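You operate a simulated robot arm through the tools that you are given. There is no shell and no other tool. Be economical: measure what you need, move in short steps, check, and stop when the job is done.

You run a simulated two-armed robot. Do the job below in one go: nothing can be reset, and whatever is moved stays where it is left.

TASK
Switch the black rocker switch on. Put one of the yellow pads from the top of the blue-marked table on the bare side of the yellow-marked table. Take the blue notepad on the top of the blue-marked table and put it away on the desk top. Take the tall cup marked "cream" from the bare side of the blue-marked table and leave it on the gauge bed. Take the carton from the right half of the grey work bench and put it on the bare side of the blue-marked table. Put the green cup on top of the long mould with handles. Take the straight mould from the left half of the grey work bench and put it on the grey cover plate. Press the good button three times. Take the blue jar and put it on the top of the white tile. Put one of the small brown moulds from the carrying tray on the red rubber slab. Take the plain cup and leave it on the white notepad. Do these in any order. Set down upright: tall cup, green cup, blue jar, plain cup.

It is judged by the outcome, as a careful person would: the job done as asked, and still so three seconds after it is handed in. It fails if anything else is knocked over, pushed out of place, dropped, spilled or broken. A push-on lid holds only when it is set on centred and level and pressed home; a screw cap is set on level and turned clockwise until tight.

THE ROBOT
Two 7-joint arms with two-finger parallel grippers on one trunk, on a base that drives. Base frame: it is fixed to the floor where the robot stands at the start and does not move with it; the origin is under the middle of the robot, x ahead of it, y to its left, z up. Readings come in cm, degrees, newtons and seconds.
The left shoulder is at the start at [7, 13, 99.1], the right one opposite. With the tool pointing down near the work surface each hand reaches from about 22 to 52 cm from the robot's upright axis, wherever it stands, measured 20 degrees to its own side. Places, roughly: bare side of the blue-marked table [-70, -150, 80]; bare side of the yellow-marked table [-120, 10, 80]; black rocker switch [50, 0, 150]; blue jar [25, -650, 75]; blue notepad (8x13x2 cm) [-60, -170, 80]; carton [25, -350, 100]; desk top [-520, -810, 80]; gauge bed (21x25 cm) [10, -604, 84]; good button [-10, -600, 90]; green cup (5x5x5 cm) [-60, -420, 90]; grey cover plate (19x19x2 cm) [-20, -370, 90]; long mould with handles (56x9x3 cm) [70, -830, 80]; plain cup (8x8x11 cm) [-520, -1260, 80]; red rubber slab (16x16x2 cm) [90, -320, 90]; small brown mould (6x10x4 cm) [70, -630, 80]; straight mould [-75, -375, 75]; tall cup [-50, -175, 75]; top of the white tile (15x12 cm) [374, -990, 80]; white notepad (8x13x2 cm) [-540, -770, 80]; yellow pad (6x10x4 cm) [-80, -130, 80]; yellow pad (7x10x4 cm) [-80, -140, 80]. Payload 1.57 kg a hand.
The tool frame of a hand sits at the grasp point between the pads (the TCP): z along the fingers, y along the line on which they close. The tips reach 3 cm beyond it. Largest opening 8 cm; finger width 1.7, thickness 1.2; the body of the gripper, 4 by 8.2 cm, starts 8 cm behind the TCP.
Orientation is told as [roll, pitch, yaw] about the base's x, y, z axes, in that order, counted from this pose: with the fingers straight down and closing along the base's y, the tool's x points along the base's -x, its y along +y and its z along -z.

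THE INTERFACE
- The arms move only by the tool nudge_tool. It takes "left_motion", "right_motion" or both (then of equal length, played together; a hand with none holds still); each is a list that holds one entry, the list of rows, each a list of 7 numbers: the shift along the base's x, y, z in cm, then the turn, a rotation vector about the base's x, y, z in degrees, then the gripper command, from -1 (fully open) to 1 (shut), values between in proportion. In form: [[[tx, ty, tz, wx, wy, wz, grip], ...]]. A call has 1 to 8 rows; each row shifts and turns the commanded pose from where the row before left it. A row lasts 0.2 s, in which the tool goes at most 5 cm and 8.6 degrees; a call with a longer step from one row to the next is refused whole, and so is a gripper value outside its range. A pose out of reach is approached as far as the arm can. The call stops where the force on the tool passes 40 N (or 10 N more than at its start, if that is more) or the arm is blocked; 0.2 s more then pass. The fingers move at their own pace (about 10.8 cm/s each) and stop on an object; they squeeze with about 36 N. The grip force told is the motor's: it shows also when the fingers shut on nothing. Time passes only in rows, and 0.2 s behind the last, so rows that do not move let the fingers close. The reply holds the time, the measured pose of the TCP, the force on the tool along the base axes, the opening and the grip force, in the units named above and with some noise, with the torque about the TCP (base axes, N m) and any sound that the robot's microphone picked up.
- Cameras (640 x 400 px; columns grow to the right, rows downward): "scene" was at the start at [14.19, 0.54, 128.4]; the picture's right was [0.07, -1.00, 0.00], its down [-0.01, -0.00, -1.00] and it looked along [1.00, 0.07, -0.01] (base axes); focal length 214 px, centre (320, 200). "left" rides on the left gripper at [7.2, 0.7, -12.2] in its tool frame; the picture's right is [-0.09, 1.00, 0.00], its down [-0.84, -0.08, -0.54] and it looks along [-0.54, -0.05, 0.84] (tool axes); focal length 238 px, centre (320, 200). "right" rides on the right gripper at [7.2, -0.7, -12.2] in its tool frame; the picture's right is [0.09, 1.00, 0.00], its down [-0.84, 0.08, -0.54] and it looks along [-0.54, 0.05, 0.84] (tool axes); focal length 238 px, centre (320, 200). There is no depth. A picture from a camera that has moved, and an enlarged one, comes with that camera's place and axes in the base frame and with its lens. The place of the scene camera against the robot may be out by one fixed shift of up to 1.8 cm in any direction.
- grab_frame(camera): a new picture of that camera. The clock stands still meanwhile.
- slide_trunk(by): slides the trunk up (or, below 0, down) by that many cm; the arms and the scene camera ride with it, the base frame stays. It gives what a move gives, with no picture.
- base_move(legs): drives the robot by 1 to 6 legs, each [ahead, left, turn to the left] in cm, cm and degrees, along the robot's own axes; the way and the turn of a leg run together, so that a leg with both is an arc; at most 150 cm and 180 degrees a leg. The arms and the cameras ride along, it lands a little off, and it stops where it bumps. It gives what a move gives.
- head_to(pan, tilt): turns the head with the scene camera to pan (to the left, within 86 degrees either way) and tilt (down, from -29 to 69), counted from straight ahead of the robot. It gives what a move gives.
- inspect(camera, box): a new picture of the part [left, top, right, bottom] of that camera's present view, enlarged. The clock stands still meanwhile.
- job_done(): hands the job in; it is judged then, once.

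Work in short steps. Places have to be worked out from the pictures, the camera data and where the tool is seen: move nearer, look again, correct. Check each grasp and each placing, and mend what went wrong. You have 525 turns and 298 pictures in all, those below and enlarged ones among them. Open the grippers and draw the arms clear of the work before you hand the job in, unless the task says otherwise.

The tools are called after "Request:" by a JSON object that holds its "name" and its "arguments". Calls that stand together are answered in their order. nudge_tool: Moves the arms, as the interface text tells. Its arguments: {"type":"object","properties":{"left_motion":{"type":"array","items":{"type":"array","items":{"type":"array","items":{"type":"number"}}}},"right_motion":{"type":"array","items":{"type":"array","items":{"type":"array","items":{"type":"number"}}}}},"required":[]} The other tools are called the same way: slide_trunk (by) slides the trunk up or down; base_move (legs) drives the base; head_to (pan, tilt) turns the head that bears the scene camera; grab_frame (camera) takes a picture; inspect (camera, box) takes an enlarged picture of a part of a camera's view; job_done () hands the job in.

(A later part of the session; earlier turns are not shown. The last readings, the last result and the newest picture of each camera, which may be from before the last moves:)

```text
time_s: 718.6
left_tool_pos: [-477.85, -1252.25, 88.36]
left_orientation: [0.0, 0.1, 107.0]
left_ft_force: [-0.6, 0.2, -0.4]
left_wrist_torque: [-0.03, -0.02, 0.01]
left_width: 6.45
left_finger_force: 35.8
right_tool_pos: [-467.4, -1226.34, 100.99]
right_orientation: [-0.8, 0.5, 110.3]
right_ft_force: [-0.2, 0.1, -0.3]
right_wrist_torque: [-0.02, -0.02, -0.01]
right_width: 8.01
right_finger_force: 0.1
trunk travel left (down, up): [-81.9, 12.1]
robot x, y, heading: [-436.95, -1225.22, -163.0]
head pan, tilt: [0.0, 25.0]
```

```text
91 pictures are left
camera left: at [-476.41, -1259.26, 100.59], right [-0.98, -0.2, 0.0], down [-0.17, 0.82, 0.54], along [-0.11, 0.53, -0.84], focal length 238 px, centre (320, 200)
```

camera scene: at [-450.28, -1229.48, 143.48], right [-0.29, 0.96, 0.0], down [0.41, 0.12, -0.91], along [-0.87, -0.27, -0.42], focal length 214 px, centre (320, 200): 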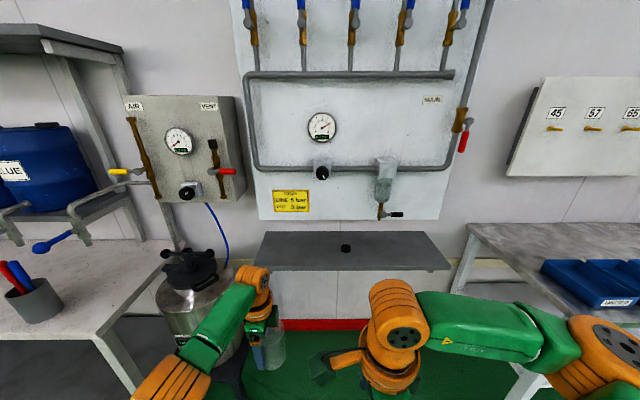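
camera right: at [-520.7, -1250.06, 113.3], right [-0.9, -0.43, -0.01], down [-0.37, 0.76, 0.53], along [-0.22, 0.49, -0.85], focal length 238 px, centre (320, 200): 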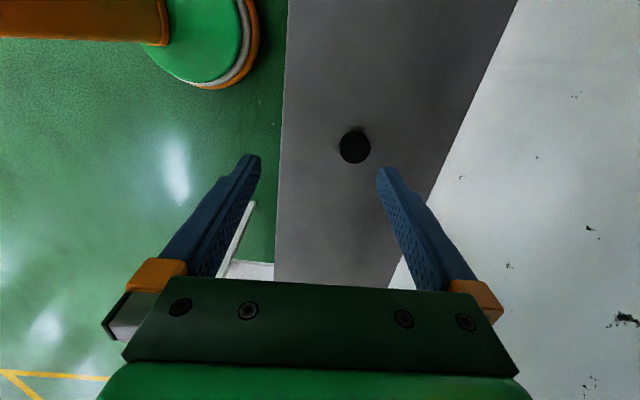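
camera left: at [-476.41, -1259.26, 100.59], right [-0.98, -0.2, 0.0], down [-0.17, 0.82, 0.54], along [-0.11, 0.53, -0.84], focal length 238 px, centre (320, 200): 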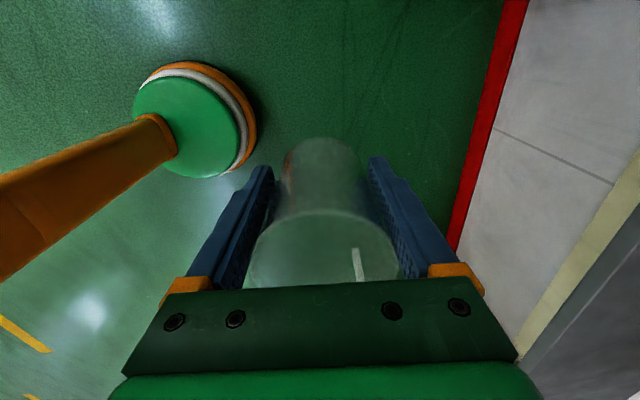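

The cup is held upright. I raise it, back out to the aisle and sidestep north toward the desk's far end.

Request:
{"name": "nudge_tool", "arguments": {"left_motion": [[[0, 0, 3, 0, 0, 0, -0.2], [0, 0, 4, 0, 0, 0, -0.2], [0, 0, 4, 0, 0, 0, -0.2], [0, 0, 4, 0, 0, 0, -0.2]]]}}

Request:
{"name": "base_move", "arguments": {"legs": [[-90, 0, 0], [-90, 0, 0], [0, -140, 0], [0, -140, 0], [0, -140, 0], [0, -140, 0]]}}

Request:
{"name": "head_to", "arguments": {"pan": 0, "tilt": 30}}

Request:
{"name": "grab_frame", "arguments": {"camera": "scene"}}

```text
time_s: 719.6
left_tool_pos: [-477.82, -1252.06, 103.56]
left_orientation: [0.0, 0.1, 107.1]
left_ft_force: [-0.2, -0.2, -1.3]
left_wrist_torque: [-0.03, -0.04, 0.03]
left_width: 6.44
left_finger_force: 36.2
right_tool_pos: [-467.24, -1226.24, 101.1]
right_orientation: [-0.8, 0.6, 110.3]
right_ft_force: [-0.1, -0.3, 0.3]
right_wrist_torque: [-0.03, 0.05, -0.03]
right_width: 8.0
right_finger_force: 0.0
trunk travel left (down, up): [-81.9, 12.1]
robot x, y, heading: [-436.74, -1224.99, -162.9]
head pan, tilt: [0.0, 25.0]
```

```text
time_s: 755.1
left_tool_pos: [-475.44, -662.33, 103.48]
left_orientation: [0.0, -0.1, 106.7]
left_ft_force: [-0.2, 0.0, -0.3]
left_wrist_torque: [-0.01, -0.02, 0.03]
left_width: 6.23
left_finger_force: 36.0
right_tool_pos: [-464.66, -636.55, 101.03]
right_orientation: [-0.7, 0.4, 110.0]
right_ft_force: [0.8, -0.3, 0.6]
right_wrist_torque: [-0.01, 0.01, 0.0]
right_width: 8.02
right_finger_force: 0.1
trunk travel left (down, up): [-81.9, 12.1]
robot x, y, heading: [-434.04, -635.64, -163.3]
head pan, tilt: [0.0, 25.0]
```

```text
time_s: 755.8
left_tool_pos: [-475.47, -662.33, 103.54]
left_orientation: [0.1, 0.0, 106.7]
left_ft_force: [0.7, 0.4, 0.0]
left_wrist_torque: [-0.01, 0.03, -0.02]
left_width: 6.23
left_finger_force: 35.9
right_tool_pos: [-464.71, -636.52, 101.04]
right_orientation: [-0.6, 0.5, 109.9]
right_ft_force: [0.5, 0.0, 0.1]
right_wrist_torque: [0.0, 0.01, -0.03]
right_width: 8.01
right_finger_force: 0.1
trunk travel left (down, up): [-81.9, 12.1]
robot x, y, heading: [-433.46, -635.81, -163.4]
head pan, tilt: [0.0, 30.0]
```

```text
90 pictures are left
camera scene: at [-447.39, -639.82, 142.7], right [-0.29, 0.96, 0.0], down [0.48, 0.14, -0.87], along [-0.83, -0.25, -0.5], focal length 214 px, centre (320, 200)
```

scene: 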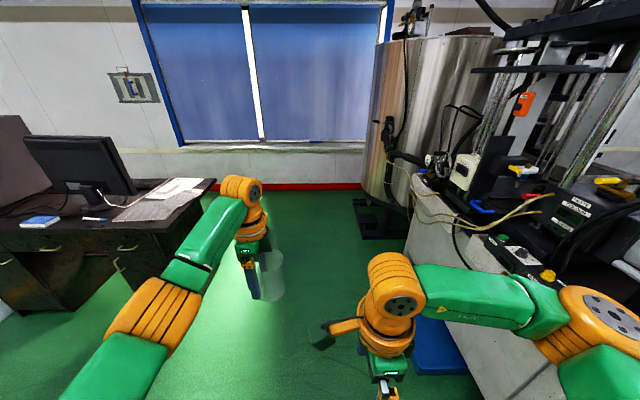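

The corridor between desk and machine is free. The cup's grip width changed slightly, so I check it first.

Request:
{"name": "grab_frame", "arguments": {"camera": "left"}}

```text
89 pictures are left
camera left: at [-474.01, -669.37, 115.75], right [-0.98, -0.2, 0.0], down [-0.17, 0.82, 0.54], along [-0.11, 0.53, -0.84], focal length 238 px, centre (320, 200)
```

left: 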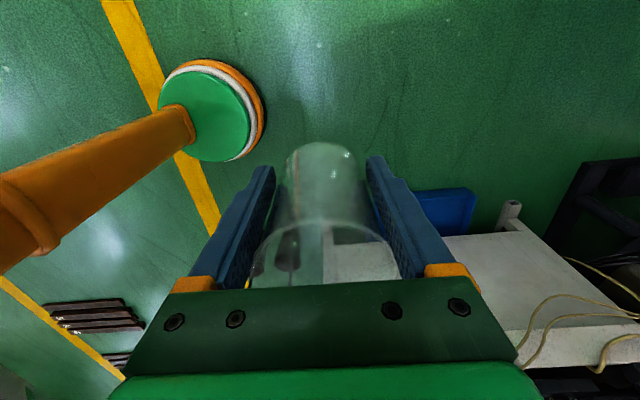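

The tapered cup has crept up slightly in the fingers but is upright. I go on: left 20, ahead to beside the desk, then turn toward it.

Request:
{"name": "base_move", "arguments": {"legs": [[0, 20, 0.5], [150, 0, 0], [0, 0, 90]]}}

Request:
{"name": "head_to", "arguments": {"pan": 0, "tilt": 40}}

Request:
{"name": "grab_frame", "arguments": {"camera": "scene"}}

```text
time_s: 768.1
left_tool_pos: [-540.28, -739.28, 103.62]
left_orientation: [-0.1, 0.2, -161.5]
left_ft_force: [0.5, -0.3, -0.9]
left_wrist_torque: [-0.03, -0.01, 0.0]
left_width: 6.18
left_finger_force: 35.7
right_tool_pos: [-566.38, -729.53, 101.14]
right_orientation: [-0.6, 0.4, -158.3]
right_ft_force: [0.1, 0.5, 0.4]
right_wrist_torque: [-0.01, 0.0, 0.01]
right_width: 8.0
right_finger_force: 0.1
trunk travel left (down, up): [-81.9, 12.1]
robot x, y, heading: [-568.18, -698.73, -71.4]
head pan, tilt: [0.0, 30.0]
```

```text
time_s: 768.9
left_tool_pos: [-540.35, -739.2, 103.65]
left_orientation: [0.0, 0.1, -161.4]
left_ft_force: [-0.7, -0.1, 0.3]
left_wrist_torque: [-0.02, -0.02, 0.04]
left_width: 6.15
left_finger_force: 36.3
right_tool_pos: [-566.33, -729.35, 101.02]
right_orientation: [-0.7, 0.5, -158.2]
right_ft_force: [0.0, 0.7, -0.4]
right_wrist_torque: [0.03, -0.01, 0.0]
right_width: 8.0
right_finger_force: 0.1
trunk travel left (down, up): [-81.9, 12.1]
robot x, y, heading: [-568.07, -698.78, -71.2]
head pan, tilt: [0.0, 40.0]
```

```text
88 pictures are left
camera scene: at [-563.76, -711.78, 141.17], right [-0.95, -0.32, 0.0], down [-0.2, 0.61, -0.77], along [0.24, -0.73, -0.64], focal length 214 px, centre (320, 200)
```

scene: 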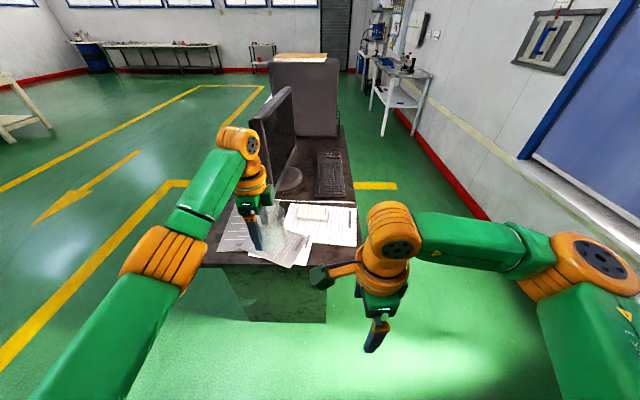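

The white notepad is at about [-540, -771.3]. I shift right 9 and ahead 31.

Request:
{"name": "base_move", "arguments": {"legs": [[0, -9, -1.6], [30, 0, 0]]}}

Request:
{"name": "head_to", "arguments": {"pan": 10, "tilt": 50}}

Request:
{"name": "grab_frame", "arguments": {"camera": "scene"}}

Request:
{"name": "grab_frame", "arguments": {"camera": "left"}}

```text
time_s: 771.6
left_tool_pos: [-541.12, -770.95, 103.62]
left_orientation: [0.2, 0.0, -163.0]
left_ft_force: [0.4, -0.1, 0.0]
left_wrist_torque: [0.02, -0.03, 0.01]
left_width: 6.14
left_finger_force: 36.1
right_tool_pos: [-566.95, -760.46, 101.14]
right_orientation: [-0.6, 0.5, -159.7]
right_ft_force: [-0.6, 0.3, -0.9]
right_wrist_torque: [-0.02, 0.01, 0.0]
right_width: 8.0
right_finger_force: 0.2
trunk travel left (down, up): [-81.9, 12.1]
robot x, y, heading: [-568.09, -730.44, -73.0]
head pan, tilt: [0.0, 40.0]
```

```text
time_s: 772.3
left_tool_pos: [-541.08, -771.3, 103.59]
left_orientation: [0.0, 0.1, -162.8]
left_ft_force: [-0.2, 0.2, -0.4]
left_wrist_torque: [0.03, -0.02, -0.02]
left_width: 6.14
left_finger_force: 36.0
right_tool_pos: [-566.82, -760.68, 101.09]
right_orientation: [-0.7, 0.5, -159.8]
right_ft_force: [0.2, 0.8, 0.6]
right_wrist_torque: [0.01, 0.0, 0.02]
right_width: 8.01
right_finger_force: 0.1
trunk travel left (down, up): [-81.9, 12.1]
robot x, y, heading: [-568.55, -730.14, -72.9]
head pan, tilt: [10.0, 50.0]
```

```text
87 pictures are left
camera scene: at [-562.82, -741.83, 139.75], right [-0.89, -0.46, 0.0], down [-0.35, 0.68, -0.64], along [0.29, -0.57, -0.77], focal length 214 px, centre (320, 200)
```

scene: 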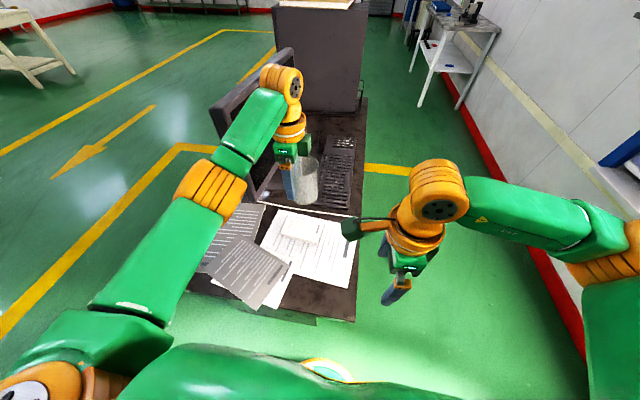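

```text
86 pictures are left
camera left: at [-534.03, -769.73, 115.75], right [0.21, -0.98, 0.0], down [-0.82, -0.17, 0.54], along [-0.53, -0.11, -0.84], focal length 238 px, centre (320, 200)
```

left: 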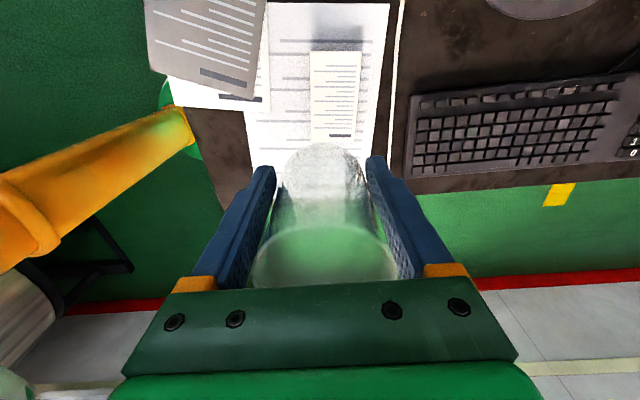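

The notepad is ~2 cm beyond and beside the cup's spot. I drive 5 cm in for reach, then place the cup above its centre and lower.

Request:
{"name": "base_move", "arguments": {"legs": [[5, 0, 0]]}}

Request:
{"name": "nudge_tool", "arguments": {"left_motion": [[[0.3, 1.6, 0, 0, 0, 0, -0.2], [0.2, 1.5, 0, 0, 0, 0, -0.2], [0, 0, -4, 0, 0, 0, -0.2], [0, 0, -4, 0, 0, 0, -0.2]]]}}

Request:
{"name": "grab_frame", "arguments": {"camera": "left"}}

Request:
{"name": "inspect", "arguments": {"camera": "scene", "box": [200, 140, 400, 290]}}

```text
time_s: 773.2
left_tool_pos: [-539.76, -775.43, 103.76]
left_orientation: [0.3, 0.0, -162.9]
left_ft_force: [-0.6, 1.0, -0.1]
left_wrist_torque: [-0.03, -0.01, 0.02]
left_width: 6.13
left_finger_force: 35.6
right_tool_pos: [-565.48, -764.88, 101.21]
right_orientation: [-0.3, 0.6, -159.7]
right_ft_force: [-0.2, 0.5, 0.3]
right_wrist_torque: [-0.03, -0.02, -0.03]
right_width: 8.0
right_finger_force: 0.1
trunk travel left (down, up): [-81.9, 12.1]
robot x, y, heading: [-566.7, -735.1, -73.0]
head pan, tilt: [10.0, 50.0]
```

```text
time_s: 774.2
left_tool_pos: [-539.16, -773.07, 95.31]
left_orientation: [-0.1, 0.1, -162.9]
left_ft_force: [0.3, -0.2, -0.6]
left_wrist_torque: [0.01, 0.01, 0.03]
left_width: 6.14
left_finger_force: 36.0
right_tool_pos: [-565.31, -765.49, 101.02]
right_orientation: [-0.7, 0.4, -159.7]
right_ft_force: [-0.3, -0.6, -0.3]
right_wrist_torque: [0.01, 0.01, 0.02]
right_width: 8.02
right_finger_force: 0.0
trunk travel left (down, up): [-81.9, 12.1]
robot x, y, heading: [-566.58, -734.98, -72.8]
head pan, tilt: [10.0, 50.0]
```

```text
85 pictures are left
camera left: at [-532.08, -771.63, 107.51], right [0.2, -0.98, 0.0], down [-0.82, -0.17, 0.54], along [-0.53, -0.11, -0.84], focal length 238 px, centre (320, 200)
```

left: 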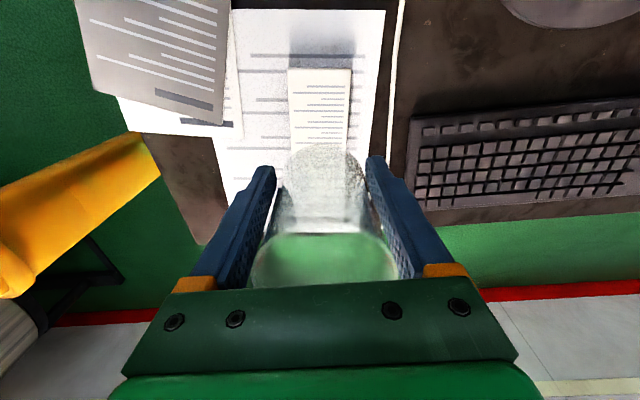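

```text
2.67 times, centred on (300, 215) of scene
camera zoom: at [-561.27, -746.72, 139.74], right [-0.89, -0.46, 0.0], down [-0.35, 0.68, -0.64], along [0.29, -0.57, -0.77], focal length 572 px, centre (373, 160)
```

zoom: 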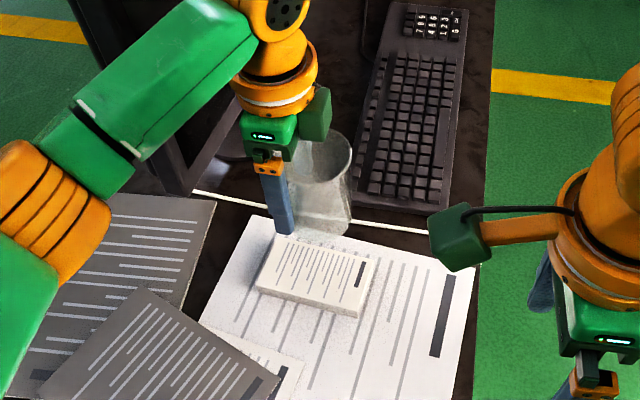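

Nearly aligned; I shift (-0.6,-0.6), lower to z≈87 and check.

Request:
{"name": "nudge_tool", "arguments": {"left_motion": [[[-0.6, -0.6, -3, 0, 0, 0, -0.2], [0, 0, -3, 0, 0, 0, -0.2], [0, 0, -2, 0, 0, 0, -0.2]]]}}

Request:
{"name": "grab_frame", "arguments": {"camera": "left"}}

Request:
{"name": "inspect", "arguments": {"camera": "scene", "box": [200, 140, 400, 290]}}

```text
time_s: 775.0
left_tool_pos: [-539.68, -773.59, 87.39]
left_orientation: [0.1, 0.1, -162.9]
left_ft_force: [0.3, 0.0, -0.7]
left_wrist_torque: [-0.03, -0.02, 0.03]
left_width: 6.16
left_finger_force: 36.2
right_tool_pos: [-565.4, -765.47, 101.04]
right_orientation: [-0.6, 0.5, -159.7]
right_ft_force: [-0.1, 0.0, -0.4]
right_wrist_torque: [-0.02, -0.01, 0.0]
right_width: 7.99
right_finger_force: 0.0
trunk travel left (down, up): [-81.9, 12.1]
robot x, y, heading: [-566.27, -734.97, -72.9]
head pan, tilt: [10.0, 50.0]
```

```text
83 pictures are left
camera left: at [-532.67, -772.04, 99.63], right [0.2, -0.98, 0.0], down [-0.82, -0.17, 0.54], along [-0.53, -0.11, -0.84], focal length 238 px, centre (320, 200)
```

left: 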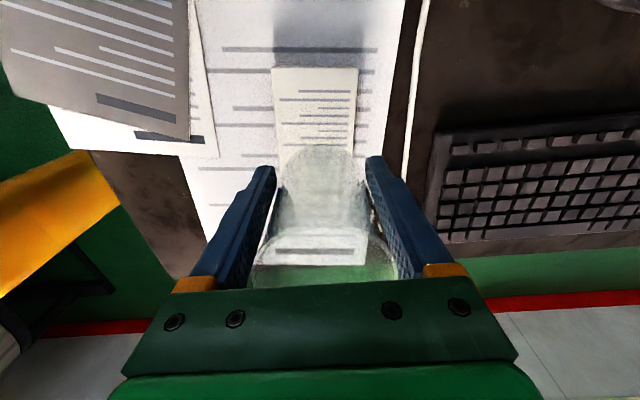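

```text
2.67 times, centred on (300, 215) of scene
camera zoom: at [-561.34, -746.59, 139.75], right [-0.89, -0.46, 0.0], down [-0.35, 0.68, -0.64], along [0.29, -0.57, -0.77], focal length 572 px, centre (373, 160)
```

zoom: 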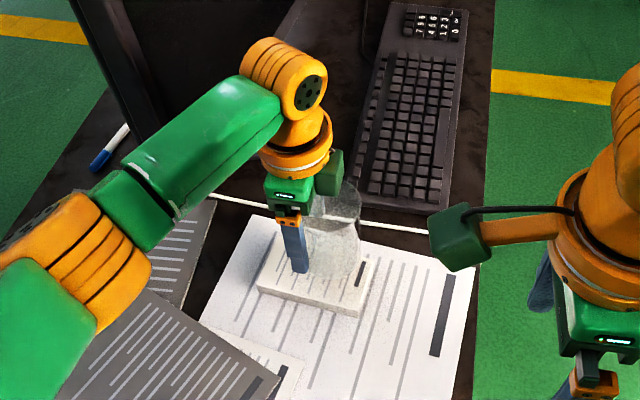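

Aligned over the notepad. I lower to contact.

Request:
{"name": "nudge_tool", "arguments": {"left_motion": [[[0, 0, -1.5, 0, 0, 0, -0.2], [0, 0, -0.7, 0, 0, 0, -0.2], [0, 0, -0.5, 0, 0, 0, -0.2], [0, 0, -0.4, 0, 0, 0, -0.2], [0, 0, -0.4, 0, 0, 0, -0.2]]]}}

```text
time_s: 776.2
left_tool_pos: [-539.86, -773.46, 83.89]
left_orientation: [0.0, 0.0, -162.9]
left_ft_force: [0.6, 0.3, -0.9]
left_wrist_torque: [0.04, -0.05, -0.02]
left_width: 6.14
left_finger_force: 36.6
right_tool_pos: [-565.49, -765.4, 101.05]
right_orientation: [-0.7, 0.5, -159.8]
right_ft_force: [-1.0, -0.4, -0.6]
right_wrist_torque: [0.01, -0.03, -0.03]
right_width: 7.98
right_finger_force: 0.2
trunk travel left (down, up): [-81.9, 12.1]
robot x, y, heading: [-566.86, -735.32, -73.0]
head pan, tilt: [10.0, 50.0]
```

Request:
{"name": "nudge_tool", "arguments": {"left_motion": [[[0, 0, -0.4, 0, 0, 0, -0.2], [0, 0, -0.3, 0, 0, 0, -0.2], [0, 0, -0.3, 0, 0, 0, -0.2], [0, 0, -0.3, 0, 0, 0, -0.2]]]}}

Request:
{"name": "inspect", "arguments": {"camera": "scene", "box": [240, 180, 360, 270]}}

```text
time_s: 777.2
left_tool_pos: [-539.9, -773.35, 82.46]
left_orientation: [-0.3, 0.1, -162.9]
left_ft_force: [-0.5, -0.5, 0.3]
left_wrist_torque: [0.01, 0.02, -0.01]
left_width: 4.84
left_finger_force: 0.2
right_tool_pos: [-565.28, -765.45, 100.98]
right_orientation: [-0.7, 0.5, -159.7]
right_ft_force: [0.0, -0.5, -0.7]
right_wrist_torque: [0.02, 0.02, 0.01]
right_width: 8.0
right_finger_force: 0.1
trunk travel left (down, up): [-81.9, 12.1]
robot x, y, heading: [-566.58, -734.93, -73.0]
head pan, tilt: [10.0, 50.0]
```

```text
4.44 times, centred on (300, 225) of scene
camera zoom: at [-561.33, -746.57, 139.68], right [-0.89, -0.46, 0.0], down [-0.35, 0.68, -0.64], along [0.29, -0.57, -0.77], focal length 953 px, centre (409, 89)
```

zoom: 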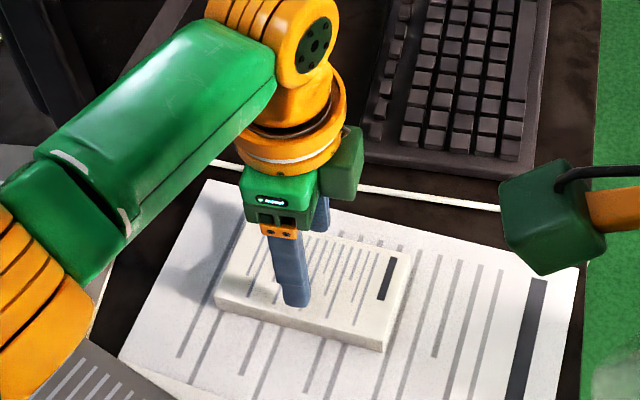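

The cup has slipped from the grip. I look for it at once.

Request:
{"name": "grab_frame", "arguments": {"camera": "left"}}

Request:
{"name": "grab_frame", "arguments": {"camera": "scene"}}

```text
80 pictures are left
camera left: at [-532.79, -771.91, 94.75], right [0.2, -0.98, 0.0], down [-0.82, -0.17, 0.54], along [-0.53, -0.11, -0.84], focal length 238 px, centre (320, 200)
```

left: 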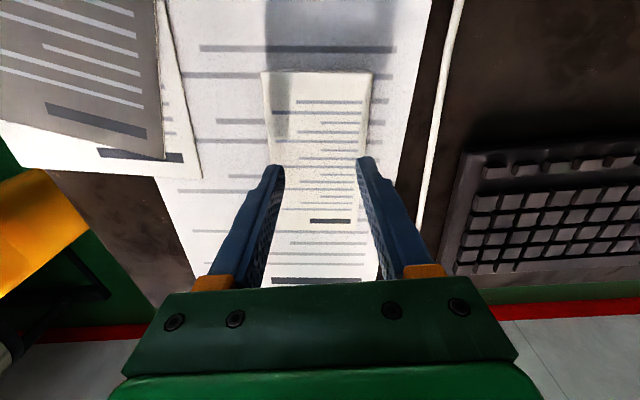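

```text
79 pictures are left
camera scene: at [-561.33, -746.57, 139.68], right [-0.89, -0.46, 0.0], down [-0.35, 0.68, -0.64], along [0.29, -0.57, -0.77], focal length 214 px, centre (320, 200)
```

scene: 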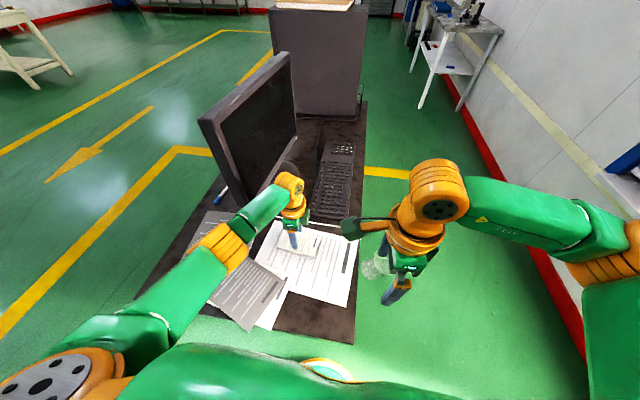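

Something transparent shows beside the right hand; I zoom in.

Request:
{"name": "inspect", "arguments": {"camera": "scene", "box": [320, 210, 460, 320]}}

Request:
{"name": "grab_frame", "arguments": {"camera": "right"}}

```text
3.64 times, centred on (390, 265) of scene
camera zoom: at [-561.33, -746.57, 139.68], right [-0.89, -0.46, 0.0], down [-0.35, 0.68, -0.64], along [0.29, -0.57, -0.77], focal length 780 px, centre (66, -36)
```

zoom: 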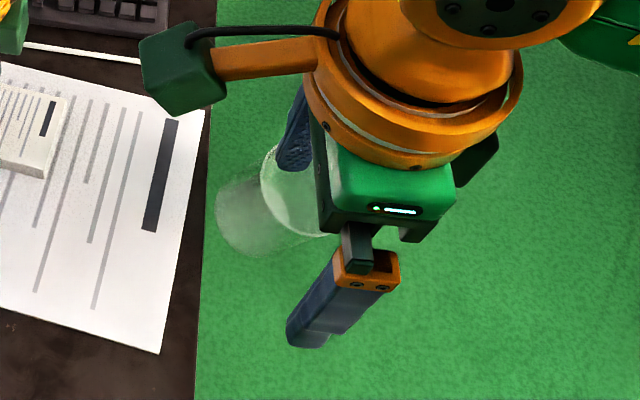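

```text
77 pictures are left
camera right: at [-558.93, -762.54, 113.27], right [0.43, -0.9, -0.01], down [-0.76, -0.37, 0.53], along [-0.49, -0.22, -0.85], focal length 238 px, centre (320, 200)
```

right: 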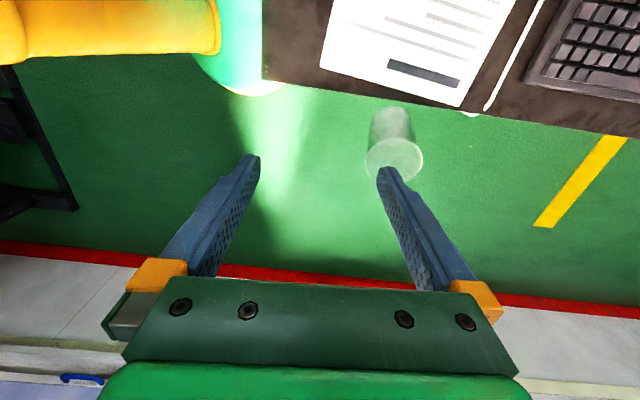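

The cup has been squeezed out of the tapered grip and is falling beside the desk. I let time run briefly and look where it goes.

Request:
{"name": "nudge_tool", "arguments": {"left_motion": [[[0, 0, 0.5, 0, 0, 0, -1]]]}}

Request:
{"name": "grab_frame", "arguments": {"camera": "right"}}

Request:
{"name": "grab_frame", "arguments": {"camera": "scene"}}

```text
time_s: 777.6
left_tool_pos: [-539.83, -773.42, 83.2]
left_orientation: [0.0, 0.0, -163.0]
left_ft_force: [0.1, 0.1, 0.5]
left_wrist_torque: [0.02, 0.0, -0.01]
left_width: 8.01
left_finger_force: 0.1
right_tool_pos: [-565.43, -765.3, 101.16]
right_orientation: [-0.7, 0.4, -159.8]
right_ft_force: [0.0, -0.5, 1.0]
right_wrist_torque: [-0.05, 0.04, -0.02]
right_width: 7.99
right_finger_force: 0.1
trunk travel left (down, up): [-81.9, 12.1]
robot x, y, heading: [-566.55, -734.85, -72.9]
head pan, tilt: [10.0, 50.0]
```

```text
76 pictures are left
camera right: at [-558.97, -762.46, 113.35], right [0.43, -0.9, -0.01], down [-0.76, -0.37, 0.53], along [-0.49, -0.22, -0.85], focal length 238 px, centre (320, 200)
```

right: 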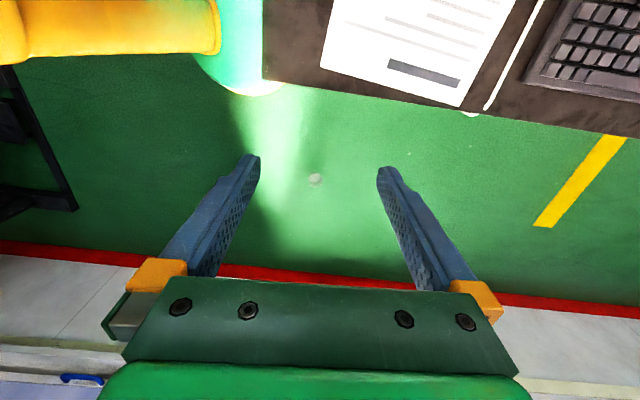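

```text
75 pictures are left
camera scene: at [-561.37, -746.47, 139.75], right [-0.89, -0.46, 0.0], down [-0.35, 0.68, -0.64], along [0.29, -0.57, -0.77], focal length 214 px, centre (320, 200)
```

scene: 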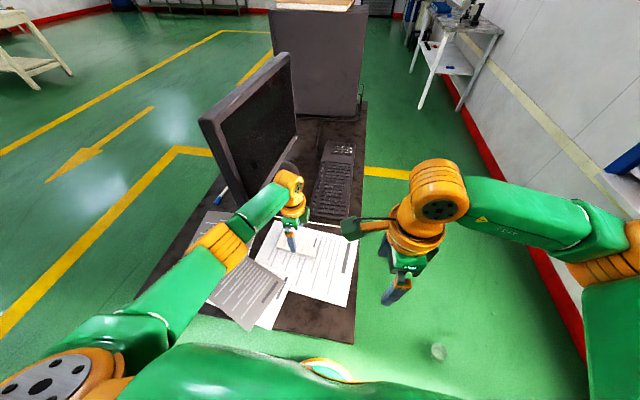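

It is near the floor at about [-611, -783]. I raise the left hand and let the cup come to rest, then look.

Request:
{"name": "nudge_tool", "arguments": {"left_motion": [[[0, 0, 2, 0, 0, 0, -1], [0, 0, 4, 0, 0, 0, -1], [0, 0, 4, 0, 0, 0, -1], [0, 0, 4, 0, 0, 0, -1], [0, 0, 4, 0, 0, 0, -1], [0, 0, 0, 0, 0, 0, -1], [0, 0, 0, 0, 0, 0, -1], [0, 0, 0, 0, 0, 0, -1]]]}}

Request:
{"name": "head_to", "arguments": {"pan": -30, "tilt": 55}}

Request:
{"name": "grab_frame", "arguments": {"camera": "scene"}}

```text
time_s: 779.4
left_tool_pos: [-539.76, -773.56, 101.16]
left_orientation: [0.1, 0.1, -163.0]
left_ft_force: [0.1, -0.2, 0.1]
left_wrist_torque: [0.0, 0.0, 0.0]
left_width: 8.0
left_finger_force: 0.0
right_tool_pos: [-565.33, -765.4, 101.12]
right_orientation: [-0.7, 0.5, -159.7]
right_ft_force: [0.1, -0.3, 0.4]
right_wrist_torque: [-0.02, -0.03, 0.02]
right_width: 8.01
right_finger_force: 0.1
trunk travel left (down, up): [-81.9, 12.1]
robot x, y, heading: [-566.18, -734.7, -73.0]
head pan, tilt: [10.0, 50.0]
```

```text
time_s: 780.5
left_tool_pos: [-539.66, -773.62, 101.11]
left_orientation: [-0.1, -0.1, -163.0]
left_ft_force: [0.3, 0.7, 0.0]
left_wrist_torque: [-0.02, 0.03, 0.0]
left_width: 7.96
left_finger_force: 0.0
right_tool_pos: [-565.41, -765.41, 101.01]
right_orientation: [-0.7, 0.5, -159.6]
right_ft_force: [0.2, 0.3, 0.6]
right_wrist_torque: [0.03, 0.01, 0.0]
right_width: 8.01
right_finger_force: 0.1
trunk travel left (down, up): [-81.9, 12.1]
robot x, y, heading: [-566.55, -735.09, -72.7]
head pan, tilt: [-30.0, 55.0]
```

```text
74 pictures are left
camera scene: at [-566.46, -746.79, 139.1], right [-0.98, 0.22, 0.0], down [0.18, 0.8, -0.57], along [-0.13, -0.56, -0.82], focal length 214 px, centre (320, 200)
```

scene: 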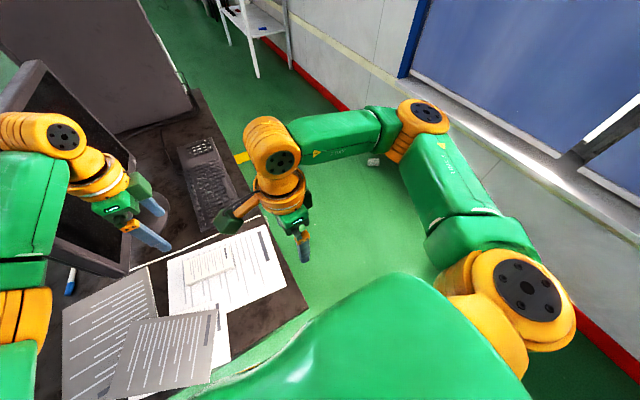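

A small object lies near the wall at (373,162). I zoom.

Request:
{"name": "inspect", "arguments": {"camera": "scene", "box": [330, 130, 410, 180]}}

```text
8.00 times, centred on (370, 155) of scene
camera zoom: at [-566.46, -746.79, 139.1], right [-0.98, 0.22, 0.0], down [0.18, 0.8, -0.57], along [-0.13, -0.56, -0.82], focal length 1716 px, centre (-80, 560)
```

zoom: 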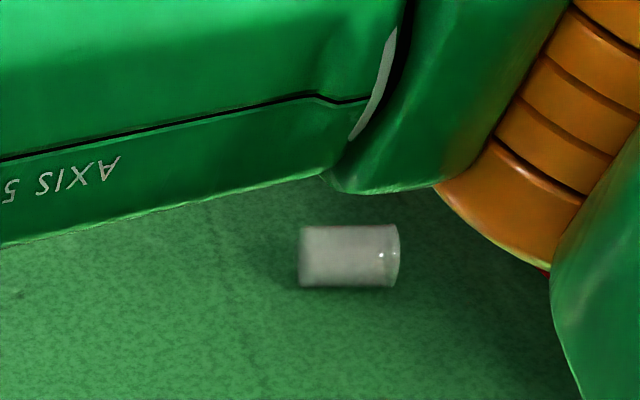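

The cup is intact, lying on the floor near the wall at about [-643, -868], rim toward the wall. I back out to the open area, drawing the hands in, and face the wall.

Request:
{"name": "base_move", "arguments": {"legs": [[-42, 0, 0]]}}

Request:
{"name": "nudge_tool", "arguments": {"left_motion": [[[-0.9, 3.5, 1, 0, 0, 0, -1], [-0.9, 3.5, 1, 0, 0, 0, -1], [-0.9, 3.5, 0, 0, 0, 0, -1], [0, 0, 0, 0, 0, 0, -1]]], "right_motion": [[[0, 0, 0, 0, 0, 8, -1], [0, 0, 0, 0, 0, 8, -1], [0, 0, 0, 0, 0, 8, -1], [0, 0, 0, 0, 0, 8, -1]]]}}

Request:
{"name": "nudge_tool", "arguments": {"right_motion": [[[0, 0, 0, 0, 0, 8, -1], [0, 0, 0, 0, 0, 8, -1], [0, 0, 0, 0, 0, 8, -1], [0, 0, 0, 0, 0, 8, -1], [0, 0, 0, 0, 0, 8, -1], [0, 0, 0, 0, 0, 8, -1], [0, 0, 0, 0, 0, 6.5, -1]]]}}

Request:
{"name": "base_move", "arguments": {"legs": [[0, 0, -90], [55, 0, 0]]}}

Request:
{"name": "head_to", "arguments": {"pan": 60, "tilt": 45}}

Request:
{"name": "grab_frame", "arguments": {"camera": "scene"}}

```text
time_s: 783.1
left_tool_pos: [-552.26, -733.62, 101.0]
left_orientation: [-0.1, 0.2, -163.3]
left_ft_force: [0.0, -0.5, 0.2]
left_wrist_torque: [0.01, 0.02, -0.01]
left_width: 7.99
left_finger_force: 0.0
right_tool_pos: [-577.8, -725.35, 100.99]
right_orientation: [-0.9, 0.5, -160.1]
right_ft_force: [0.1, -0.3, 0.6]
right_wrist_torque: [0.02, 0.0, -0.01]
right_width: 8.0
right_finger_force: 0.1
trunk travel left (down, up): [-81.9, 12.1]
robot x, y, heading: [-578.42, -694.34, -73.4]
head pan, tilt: [-30.0, 55.0]
```

```text
time_s: 784.1
left_tool_pos: [-555.17, -723.08, 103.23]
left_orientation: [0.0, 0.0, -163.3]
left_ft_force: [0.2, 0.8, -0.5]
left_wrist_torque: [-0.03, -0.02, 0.02]
left_width: 8.01
left_finger_force: 0.1
right_tool_pos: [-577.98, -725.16, 100.97]
right_orientation: [-0.7, 0.4, -128.1]
right_ft_force: [-0.5, 0.1, 0.3]
right_wrist_torque: [0.03, 0.01, 0.01]
right_width: 7.99
right_finger_force: 0.0
trunk travel left (down, up): [-81.9, 12.1]
robot x, y, heading: [-578.24, -694.72, -73.3]
head pan, tilt: [-30.0, 55.0]
```

```text
time_s: 785.7
left_tool_pos: [-555.04, -722.98, 103.17]
left_orientation: [0.0, 0.1, -163.4]
left_ft_force: [0.0, 0.9, 0.0]
left_wrist_torque: [0.01, 0.04, 0.01]
left_width: 7.96
left_finger_force: 0.2
right_tool_pos: [-577.97, -725.15, 100.95]
right_orientation: [-0.6, 0.4, -73.6]
right_ft_force: [0.2, -0.5, 0.7]
right_wrist_torque: [0.02, 0.0, -0.02]
right_width: 7.98
right_finger_force: 0.1
trunk travel left (down, up): [-81.9, 12.1]
robot x, y, heading: [-578.48, -694.46, -73.2]
head pan, tilt: [-30.0, 55.0]
```

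```text
time_s: 792.8
left_tool_pos: [-661.1, -732.92, 103.26]
left_orientation: [0.1, 0.0, 105.8]
left_ft_force: [0.4, -0.1, -0.6]
left_wrist_torque: [0.0, 0.01, -0.02]
left_width: 8.03
left_finger_force: 0.1
right_tool_pos: [-662.79, -710.09, 101.08]
right_orientation: [-0.8, 0.5, -164.6]
right_ft_force: [0.3, 0.3, 0.0]
right_wrist_torque: [0.01, 0.02, -0.01]
right_width: 8.0
right_finger_force: 0.1
trunk travel left (down, up): [-81.9, 12.1]
robot x, y, heading: [-632.32, -710.14, -164.2]
head pan, tilt: [-30.0, 55.0]
```

```text
time_s: 794.4
left_tool_pos: [-661.08, -732.89, 103.2]
left_orientation: [0.0, 0.1, 105.7]
left_ft_force: [0.4, -0.3, 0.3]
left_wrist_torque: [0.04, -0.02, -0.01]
left_width: 8.02
left_finger_force: 0.1
right_tool_pos: [-662.93, -710.12, 101.03]
right_orientation: [-0.7, 0.5, -164.7]
right_ft_force: [0.0, -0.9, 0.4]
right_wrist_torque: [0.01, -0.03, -0.02]
right_width: 8.0
right_finger_force: 0.0
trunk travel left (down, up): [-81.9, 12.1]
robot x, y, heading: [-632.35, -710.16, -164.4]
head pan, tilt: [60.0, 45.0]
```

```text
72 pictures are left
camera scene: at [-639.04, -719.1, 140.44], right [-0.97, 0.25, 0.0], down [0.17, 0.69, -0.71], along [-0.17, -0.69, -0.71], focal length 214 px, centre (320, 200)
```

scene: 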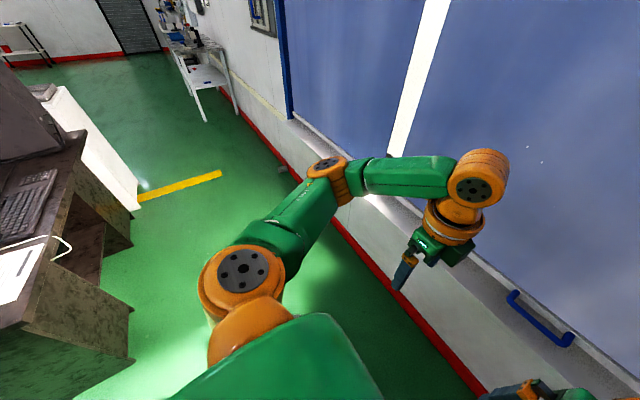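

I zoom at the wall foot near (285,170) for the cup.

Request:
{"name": "inspect", "arguments": {"camera": "scene", "box": [240, 130, 340, 192]}}

```text
6.40 times, centred on (290, 161) of scene
camera zoom: at [-639.04, -719.1, 140.44], right [-0.97, 0.25, 0.0], down [0.17, 0.69, -0.71], along [-0.17, -0.69, -0.71], focal length 1373 px, centre (512, 450)
```

zoom: 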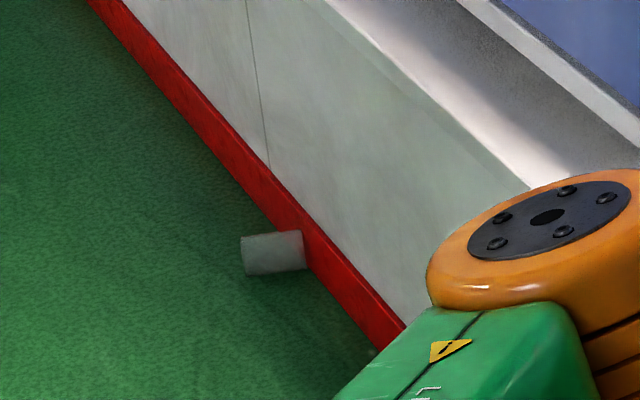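

The cup has come to rest against the wall skirting at about [-645, -906]. I lower the trunk and sidestep along the corridor to face it.

Request:
{"name": "slide_trunk", "arguments": {"by": -60}}

Request:
{"name": "base_move", "arguments": {"legs": [[0, 95, 1.6], [0, 95, 0]]}}

Request:
{"name": "head_to", "arguments": {"pan": -10, "tilt": 40}}

Request:
{"name": "grab_frame", "arguments": {"camera": "scene"}}

```text
refused: -60 is not a number from -40 to 40
```

```text
time_s: 803.9
left_tool_pos: [-603.3, -914.17, 103.07]
left_orientation: [0.0, 0.0, 107.5]
left_ft_force: [-0.1, 0.1, 0.9]
left_wrist_torque: [0.0, -0.01, 0.04]
left_width: 7.94
left_finger_force: 0.1
right_tool_pos: [-605.98, -891.5, 101.07]
right_orientation: [-0.7, 0.6, -162.9]
right_ft_force: [-0.7, 0.4, -0.2]
right_wrist_torque: [0.01, -0.04, -0.01]
right_width: 8.0
right_finger_force: 0.1
trunk travel left (down, up): [-81.9, 12.1]
robot x, y, heading: [-575.33, -890.36, -162.4]
head pan, tilt: [60.0, 45.0]
```

```text
time_s: 805.3
left_tool_pos: [-603.28, -914.34, 103.17]
left_orientation: [0.0, -0.1, 107.3]
left_ft_force: [-0.6, -0.9, 0.4]
left_wrist_torque: [0.0, 0.0, -0.01]
left_width: 8.01
left_finger_force: 0.0
right_tool_pos: [-605.9, -891.52, 100.95]
right_orientation: [-0.8, 0.4, -162.8]
right_ft_force: [0.2, -0.5, 0.1]
right_wrist_torque: [0.0, -0.04, -0.03]
right_width: 8.0
right_finger_force: 0.0
trunk travel left (down, up): [-81.9, 12.1]
robot x, y, heading: [-575.46, -890.22, -162.3]
head pan, tilt: [-10.0, 40.0]
```

```text
70 pictures are left
camera scene: at [-588.28, -893.02, 141.17], right [-0.13, 0.99, 0.0], down [0.64, 0.08, -0.77], along [-0.76, -0.1, -0.64], focal length 214 px, centre (320, 200)
```

scene: 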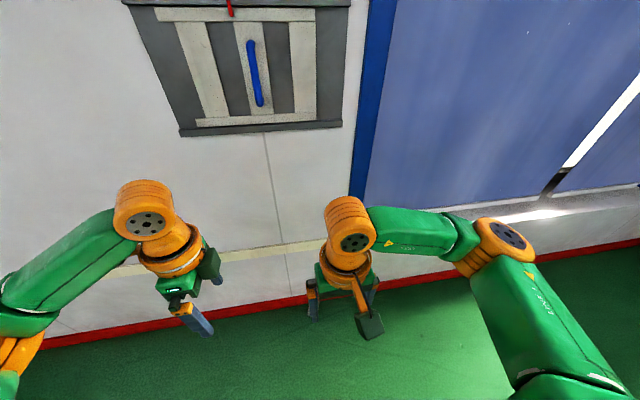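

I take the right wrist view, which looks down ahead of the hand.

Request:
{"name": "grab_frame", "arguments": {"camera": "right"}}

```text
69 pictures are left
camera right: at [-599.23, -889.06, 113.3], right [0.38, -0.92, -0.01], down [-0.78, -0.33, 0.53], along [-0.5, -0.19, -0.85], focal length 238 px, centre (320, 200)
```

right: 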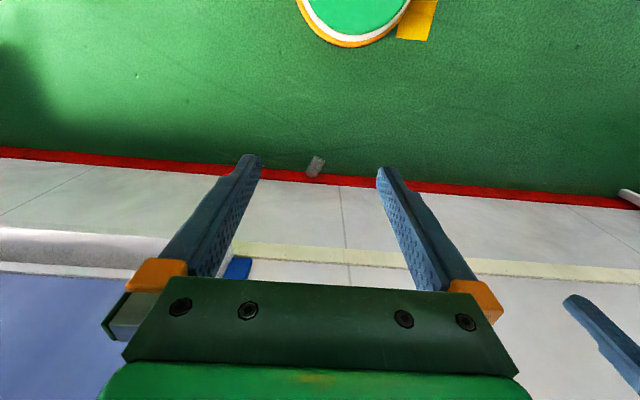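

The cup rests against the skirting at about [-645.7, -903.5]. I lower the trunk in two steps and drive 24 cm in.

Request:
{"name": "slide_trunk", "arguments": {"by": -38}}

Request:
{"name": "slide_trunk", "arguments": {"by": -36}}

Request:
{"name": "base_move", "arguments": {"legs": [[24, 0, 0]]}}

Request:
{"name": "grab_frame", "arguments": {"camera": "right"}}

```text
time_s: 809.0
left_tool_pos: [-603.35, -914.32, 65.19]
left_orientation: [0.0, 0.1, 107.5]
left_ft_force: [0.8, 0.5, 0.3]
left_wrist_torque: [-0.01, -0.03, 0.03]
left_width: 8.0
left_finger_force: 0.0
right_tool_pos: [-605.8, -891.58, 63.1]
right_orientation: [-0.7, 0.5, -162.9]
right_ft_force: [-0.2, -1.0, -0.2]
right_wrist_torque: [0.02, 0.01, 0.01]
right_width: 8.01
right_finger_force: 0.1
trunk travel left (down, up): [-43.9, 50.1]
robot x, y, heading: [-574.93, -890.25, -162.4]
head pan, tilt: [-10.0, 40.0]
```

```text
time_s: 812.5
left_tool_pos: [-603.31, -914.33, 29.27]
left_orientation: [0.0, 0.2, 107.4]
left_ft_force: [-0.4, -0.1, -0.3]
left_wrist_torque: [0.02, 0.05, 0.02]
left_width: 8.01
left_finger_force: 0.0
right_tool_pos: [-605.9, -891.54, 26.98]
right_orientation: [-0.7, 0.6, -163.0]
right_ft_force: [0.4, 0.2, 0.5]
right_wrist_torque: [0.02, -0.01, 0.0]
right_width: 7.99
right_finger_force: 0.1
trunk travel left (down, up): [-7.9, 86.1]
robot x, y, heading: [-575.29, -890.02, -162.4]
head pan, tilt: [-10.0, 40.0]
```

```text
time_s: 814.2
left_tool_pos: [-625.82, -921.56, 29.15]
left_orientation: [0.0, 0.0, 107.5]
left_ft_force: [-0.3, 0.1, -0.5]
left_wrist_torque: [0.02, -0.01, 0.03]
left_width: 8.0
left_finger_force: 0.0
right_tool_pos: [-628.51, -898.8, 27.0]
right_orientation: [-0.7, 0.5, -162.8]
right_ft_force: [-0.3, 0.0, -0.2]
right_wrist_torque: [0.01, 0.02, 0.0]
right_width: 7.99
right_finger_force: 0.1
trunk travel left (down, up): [-7.9, 86.1]
robot x, y, heading: [-597.42, -897.59, -162.4]
head pan, tilt: [-10.0, 40.0]
```

```text
68 pictures are left
camera right: at [-621.91, -896.25, 39.3], right [0.38, -0.92, -0.01], down [-0.78, -0.33, 0.53], along [-0.5, -0.2, -0.85], focal length 238 px, centre (320, 200)
```

right: 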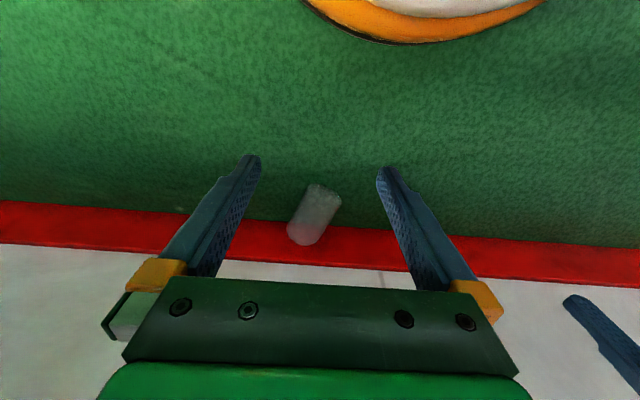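

I zoom to see which end is the rim.

Request:
{"name": "inspect", "arguments": {"camera": "right", "box": [265, 165, 375, 260]}}

```text
4.21 times, centred on (320, 212) of right
camera zoom: at [-621.91, -896.25, 39.3], right [0.38, -0.92, -0.01], down [-0.78, -0.33, 0.53], along [-0.5, -0.2, -0.85], focal length 1004 px, centre (320, 147)
```

zoom: 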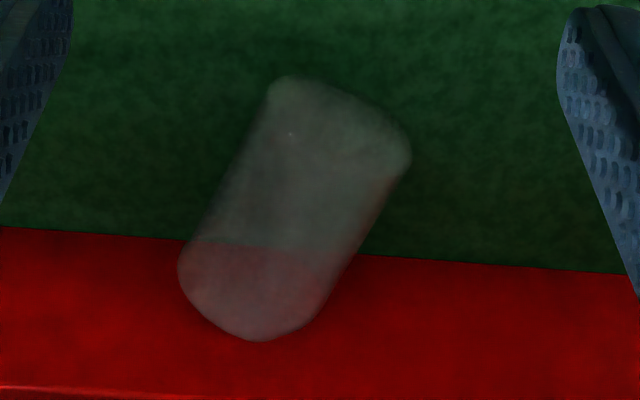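

I take a scene view from the lowered head.

Request:
{"name": "head_to", "arguments": {"pan": -10, "tilt": 55}}

Request:
{"name": "inspect", "arguments": {"camera": "scene", "box": [200, 80, 440, 280]}}

```text
time_s: 815.0
left_tool_pos: [-625.91, -921.54, 29.22]
left_orientation: [0.0, 0.1, 107.5]
left_ft_force: [0.2, 0.7, -0.5]
left_wrist_torque: [0.01, -0.01, -0.03]
left_width: 8.02
left_finger_force: 0.1
right_tool_pos: [-628.35, -898.8, 26.94]
right_orientation: [-0.6, 0.5, -162.8]
right_ft_force: [-0.7, 0.3, -1.4]
right_wrist_torque: [0.0, 0.02, 0.0]
right_width: 8.0
right_finger_force: 0.0
trunk travel left (down, up): [-7.9, 86.1]
robot x, y, heading: [-597.69, -897.61, -162.4]
head pan, tilt: [-10.0, 55.0]
```

```text
2.00 times, centred on (320, 180) of scene
camera zoom: at [-609.69, -900.01, 65.1], right [-0.13, 0.99, 0.0], down [0.81, 0.11, -0.57], along [-0.57, -0.08, -0.82], focal length 429 px, centre (320, 240)
```

zoom: 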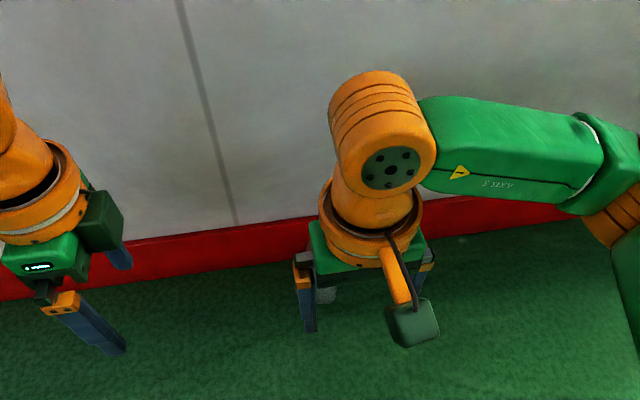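

I'll grip the cup near its close end and pull it away from the wall. I align the hand (turn -17°), move over, and go down.

Request:
{"name": "base_move", "arguments": {"legs": [[6, 0, 0]]}}

Request:
{"name": "nudge_tool", "arguments": {"right_motion": [[[-3, -1.2, -3, 0, 0, -8.5, -1], [-3, -1.2, -3, 0, 0, -8.7, -1], [-3, -1.2, -3, 0, 0, 0, -1], [-1.1, -0.5, -3, 0, 0, 0, -1], [0, 0, -2, 0, 0, 0, -1]]]}}

Request:
{"name": "grab_frame", "arguments": {"camera": "right"}}

```text
time_s: 816.0
left_tool_pos: [-631.81, -923.26, 29.24]
left_orientation: [-0.1, 0.0, 107.4]
left_ft_force: [-0.1, 0.9, 0.0]
left_wrist_torque: [-0.01, 0.0, -0.01]
left_width: 8.02
left_finger_force: 0.0
right_tool_pos: [-634.23, -900.55, 26.99]
right_orientation: [-0.8, 0.6, -162.8]
right_ft_force: [0.2, -0.7, -0.9]
right_wrist_torque: [0.0, -0.02, 0.02]
right_width: 7.99
right_finger_force: 0.0
trunk travel left (down, up): [-7.9, 86.1]
robot x, y, heading: [-603.73, -899.28, -162.6]
head pan, tilt: [-10.0, 55.0]
```

```text
refused: row 2 steps farther than a row can; nothing moved
```

```text
65 pictures are left
camera right: at [-627.71, -898.08, 39.3], right [0.38, -0.92, -0.01], down [-0.78, -0.33, 0.53], along [-0.5, -0.2, -0.85], focal length 238 px, centre (320, 200)
```

right: 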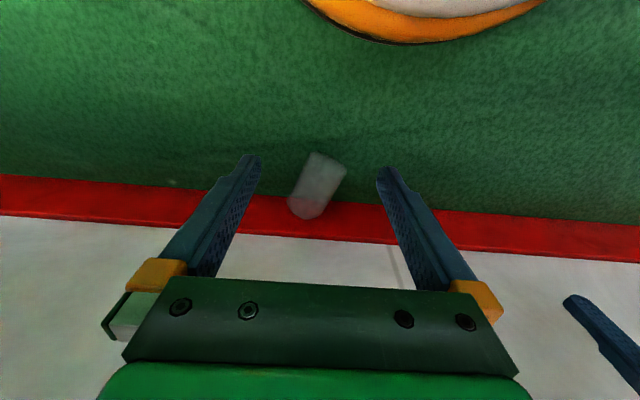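

I resend with smaller turns per row.

Request:
{"name": "nudge_tool", "arguments": {"right_motion": [[[-2.5, -1, -3, 0, 0, -6, -1], [-2.5, -1, -3, 0, 0, -6, -1], [-2.5, -1, -3, 0, 0, -5.2, -1], [-2.5, -1, -3, 0, 0, 0, -1], [0, 0, -2, 0, 0, 0, -1]]]}}

Request:
{"name": "grab_frame", "arguments": {"camera": "right"}}

```text
time_s: 817.2
left_tool_pos: [-631.7, -923.34, 29.16]
left_orientation: [0.0, 0.0, 107.4]
left_ft_force: [-0.9, -0.1, 0.9]
left_wrist_torque: [-0.02, -0.03, -0.02]
left_width: 8.0
left_finger_force: 0.0
right_tool_pos: [-644.18, -904.62, 12.95]
right_orientation: [-0.7, 0.5, -180.0]
right_ft_force: [0.1, 0.4, -0.7]
right_wrist_torque: [-0.04, 0.01, -0.01]
right_width: 8.0
right_finger_force: 0.0
trunk travel left (down, up): [-7.9, 86.1]
robot x, y, heading: [-603.84, -899.21, -162.6]
head pan, tilt: [-10.0, 55.0]
```

```text
64 pictures are left
camera right: at [-637.24, -904.15, 25.28], right [0.09, -1.0, -0.01], down [-0.84, -0.08, 0.53], along [-0.53, -0.04, -0.85], focal length 238 px, centre (320, 200)
```

right: 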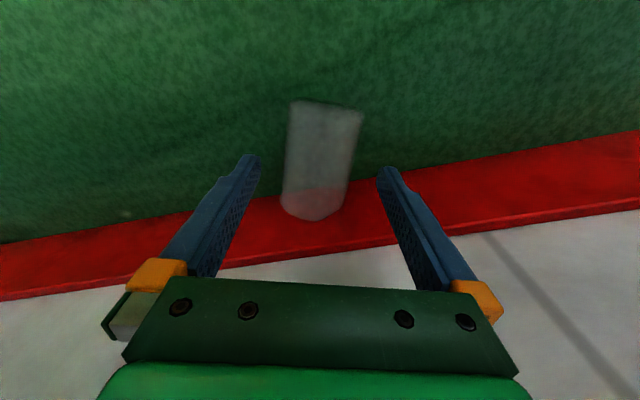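

The far end (at the wall) is the rim. I move 1.5 cm toward the middle, descend to just above the floor, and close lightly.

Request:
{"name": "nudge_tool", "arguments": {"right_motion": [[[-1.5, 0, -2, 0, 0, 0, -1], [0, 0, -3, 0, 0, 0, -1], [0, 0, -2.5, 0, 0, 0, -1], [0, 0, -1.5, 0, 0, 0, -1]]]}}

Request:
{"name": "nudge_tool", "arguments": {"right_motion": [[[0, 0, 0, 0, 0, 0, -0.62], [0, 0, 0, 0, 0, 0, -0.62], [0, 0, 0, 0, 0, 0, -0.62]]]}}

```text
time_s: 818.2
left_tool_pos: [-631.82, -923.29, 29.22]
left_orientation: [0.1, 0.0, 107.5]
left_ft_force: [-1.2, 0.3, 0.6]
left_wrist_torque: [0.01, -0.03, 0.02]
left_width: 8.02
left_finger_force: 0.1
right_tool_pos: [-645.8, -904.52, 4.07]
right_orientation: [-0.6, 0.5, -180.0]
right_ft_force: [0.2, -0.1, -0.1]
right_wrist_torque: [-0.03, -0.04, -0.02]
right_width: 7.98
right_finger_force: 0.1
trunk travel left (down, up): [-7.9, 86.1]
robot x, y, heading: [-603.59, -899.0, -162.3]
head pan, tilt: [-10.0, 55.0]
```

```text
time_s: 819.0
left_tool_pos: [-631.8, -923.33, 29.18]
left_orientation: [0.0, 0.1, 107.5]
left_ft_force: [0.9, -0.2, 0.0]
left_wrist_torque: [0.01, -0.01, 0.01]
left_width: 7.99
left_finger_force: 0.0
right_tool_pos: [-645.94, -904.54, 4.05]
right_orientation: [-0.7, 0.5, -180.0]
right_ft_force: [0.5, -0.3, -0.6]
right_wrist_torque: [-0.01, 0.02, 0.0]
right_width: 6.77
right_finger_force: 35.9
trunk travel left (down, up): [-7.9, 86.1]
robot x, y, heading: [-603.49, -899.05, -162.4]
head pan, tilt: [-10.0, 55.0]
```

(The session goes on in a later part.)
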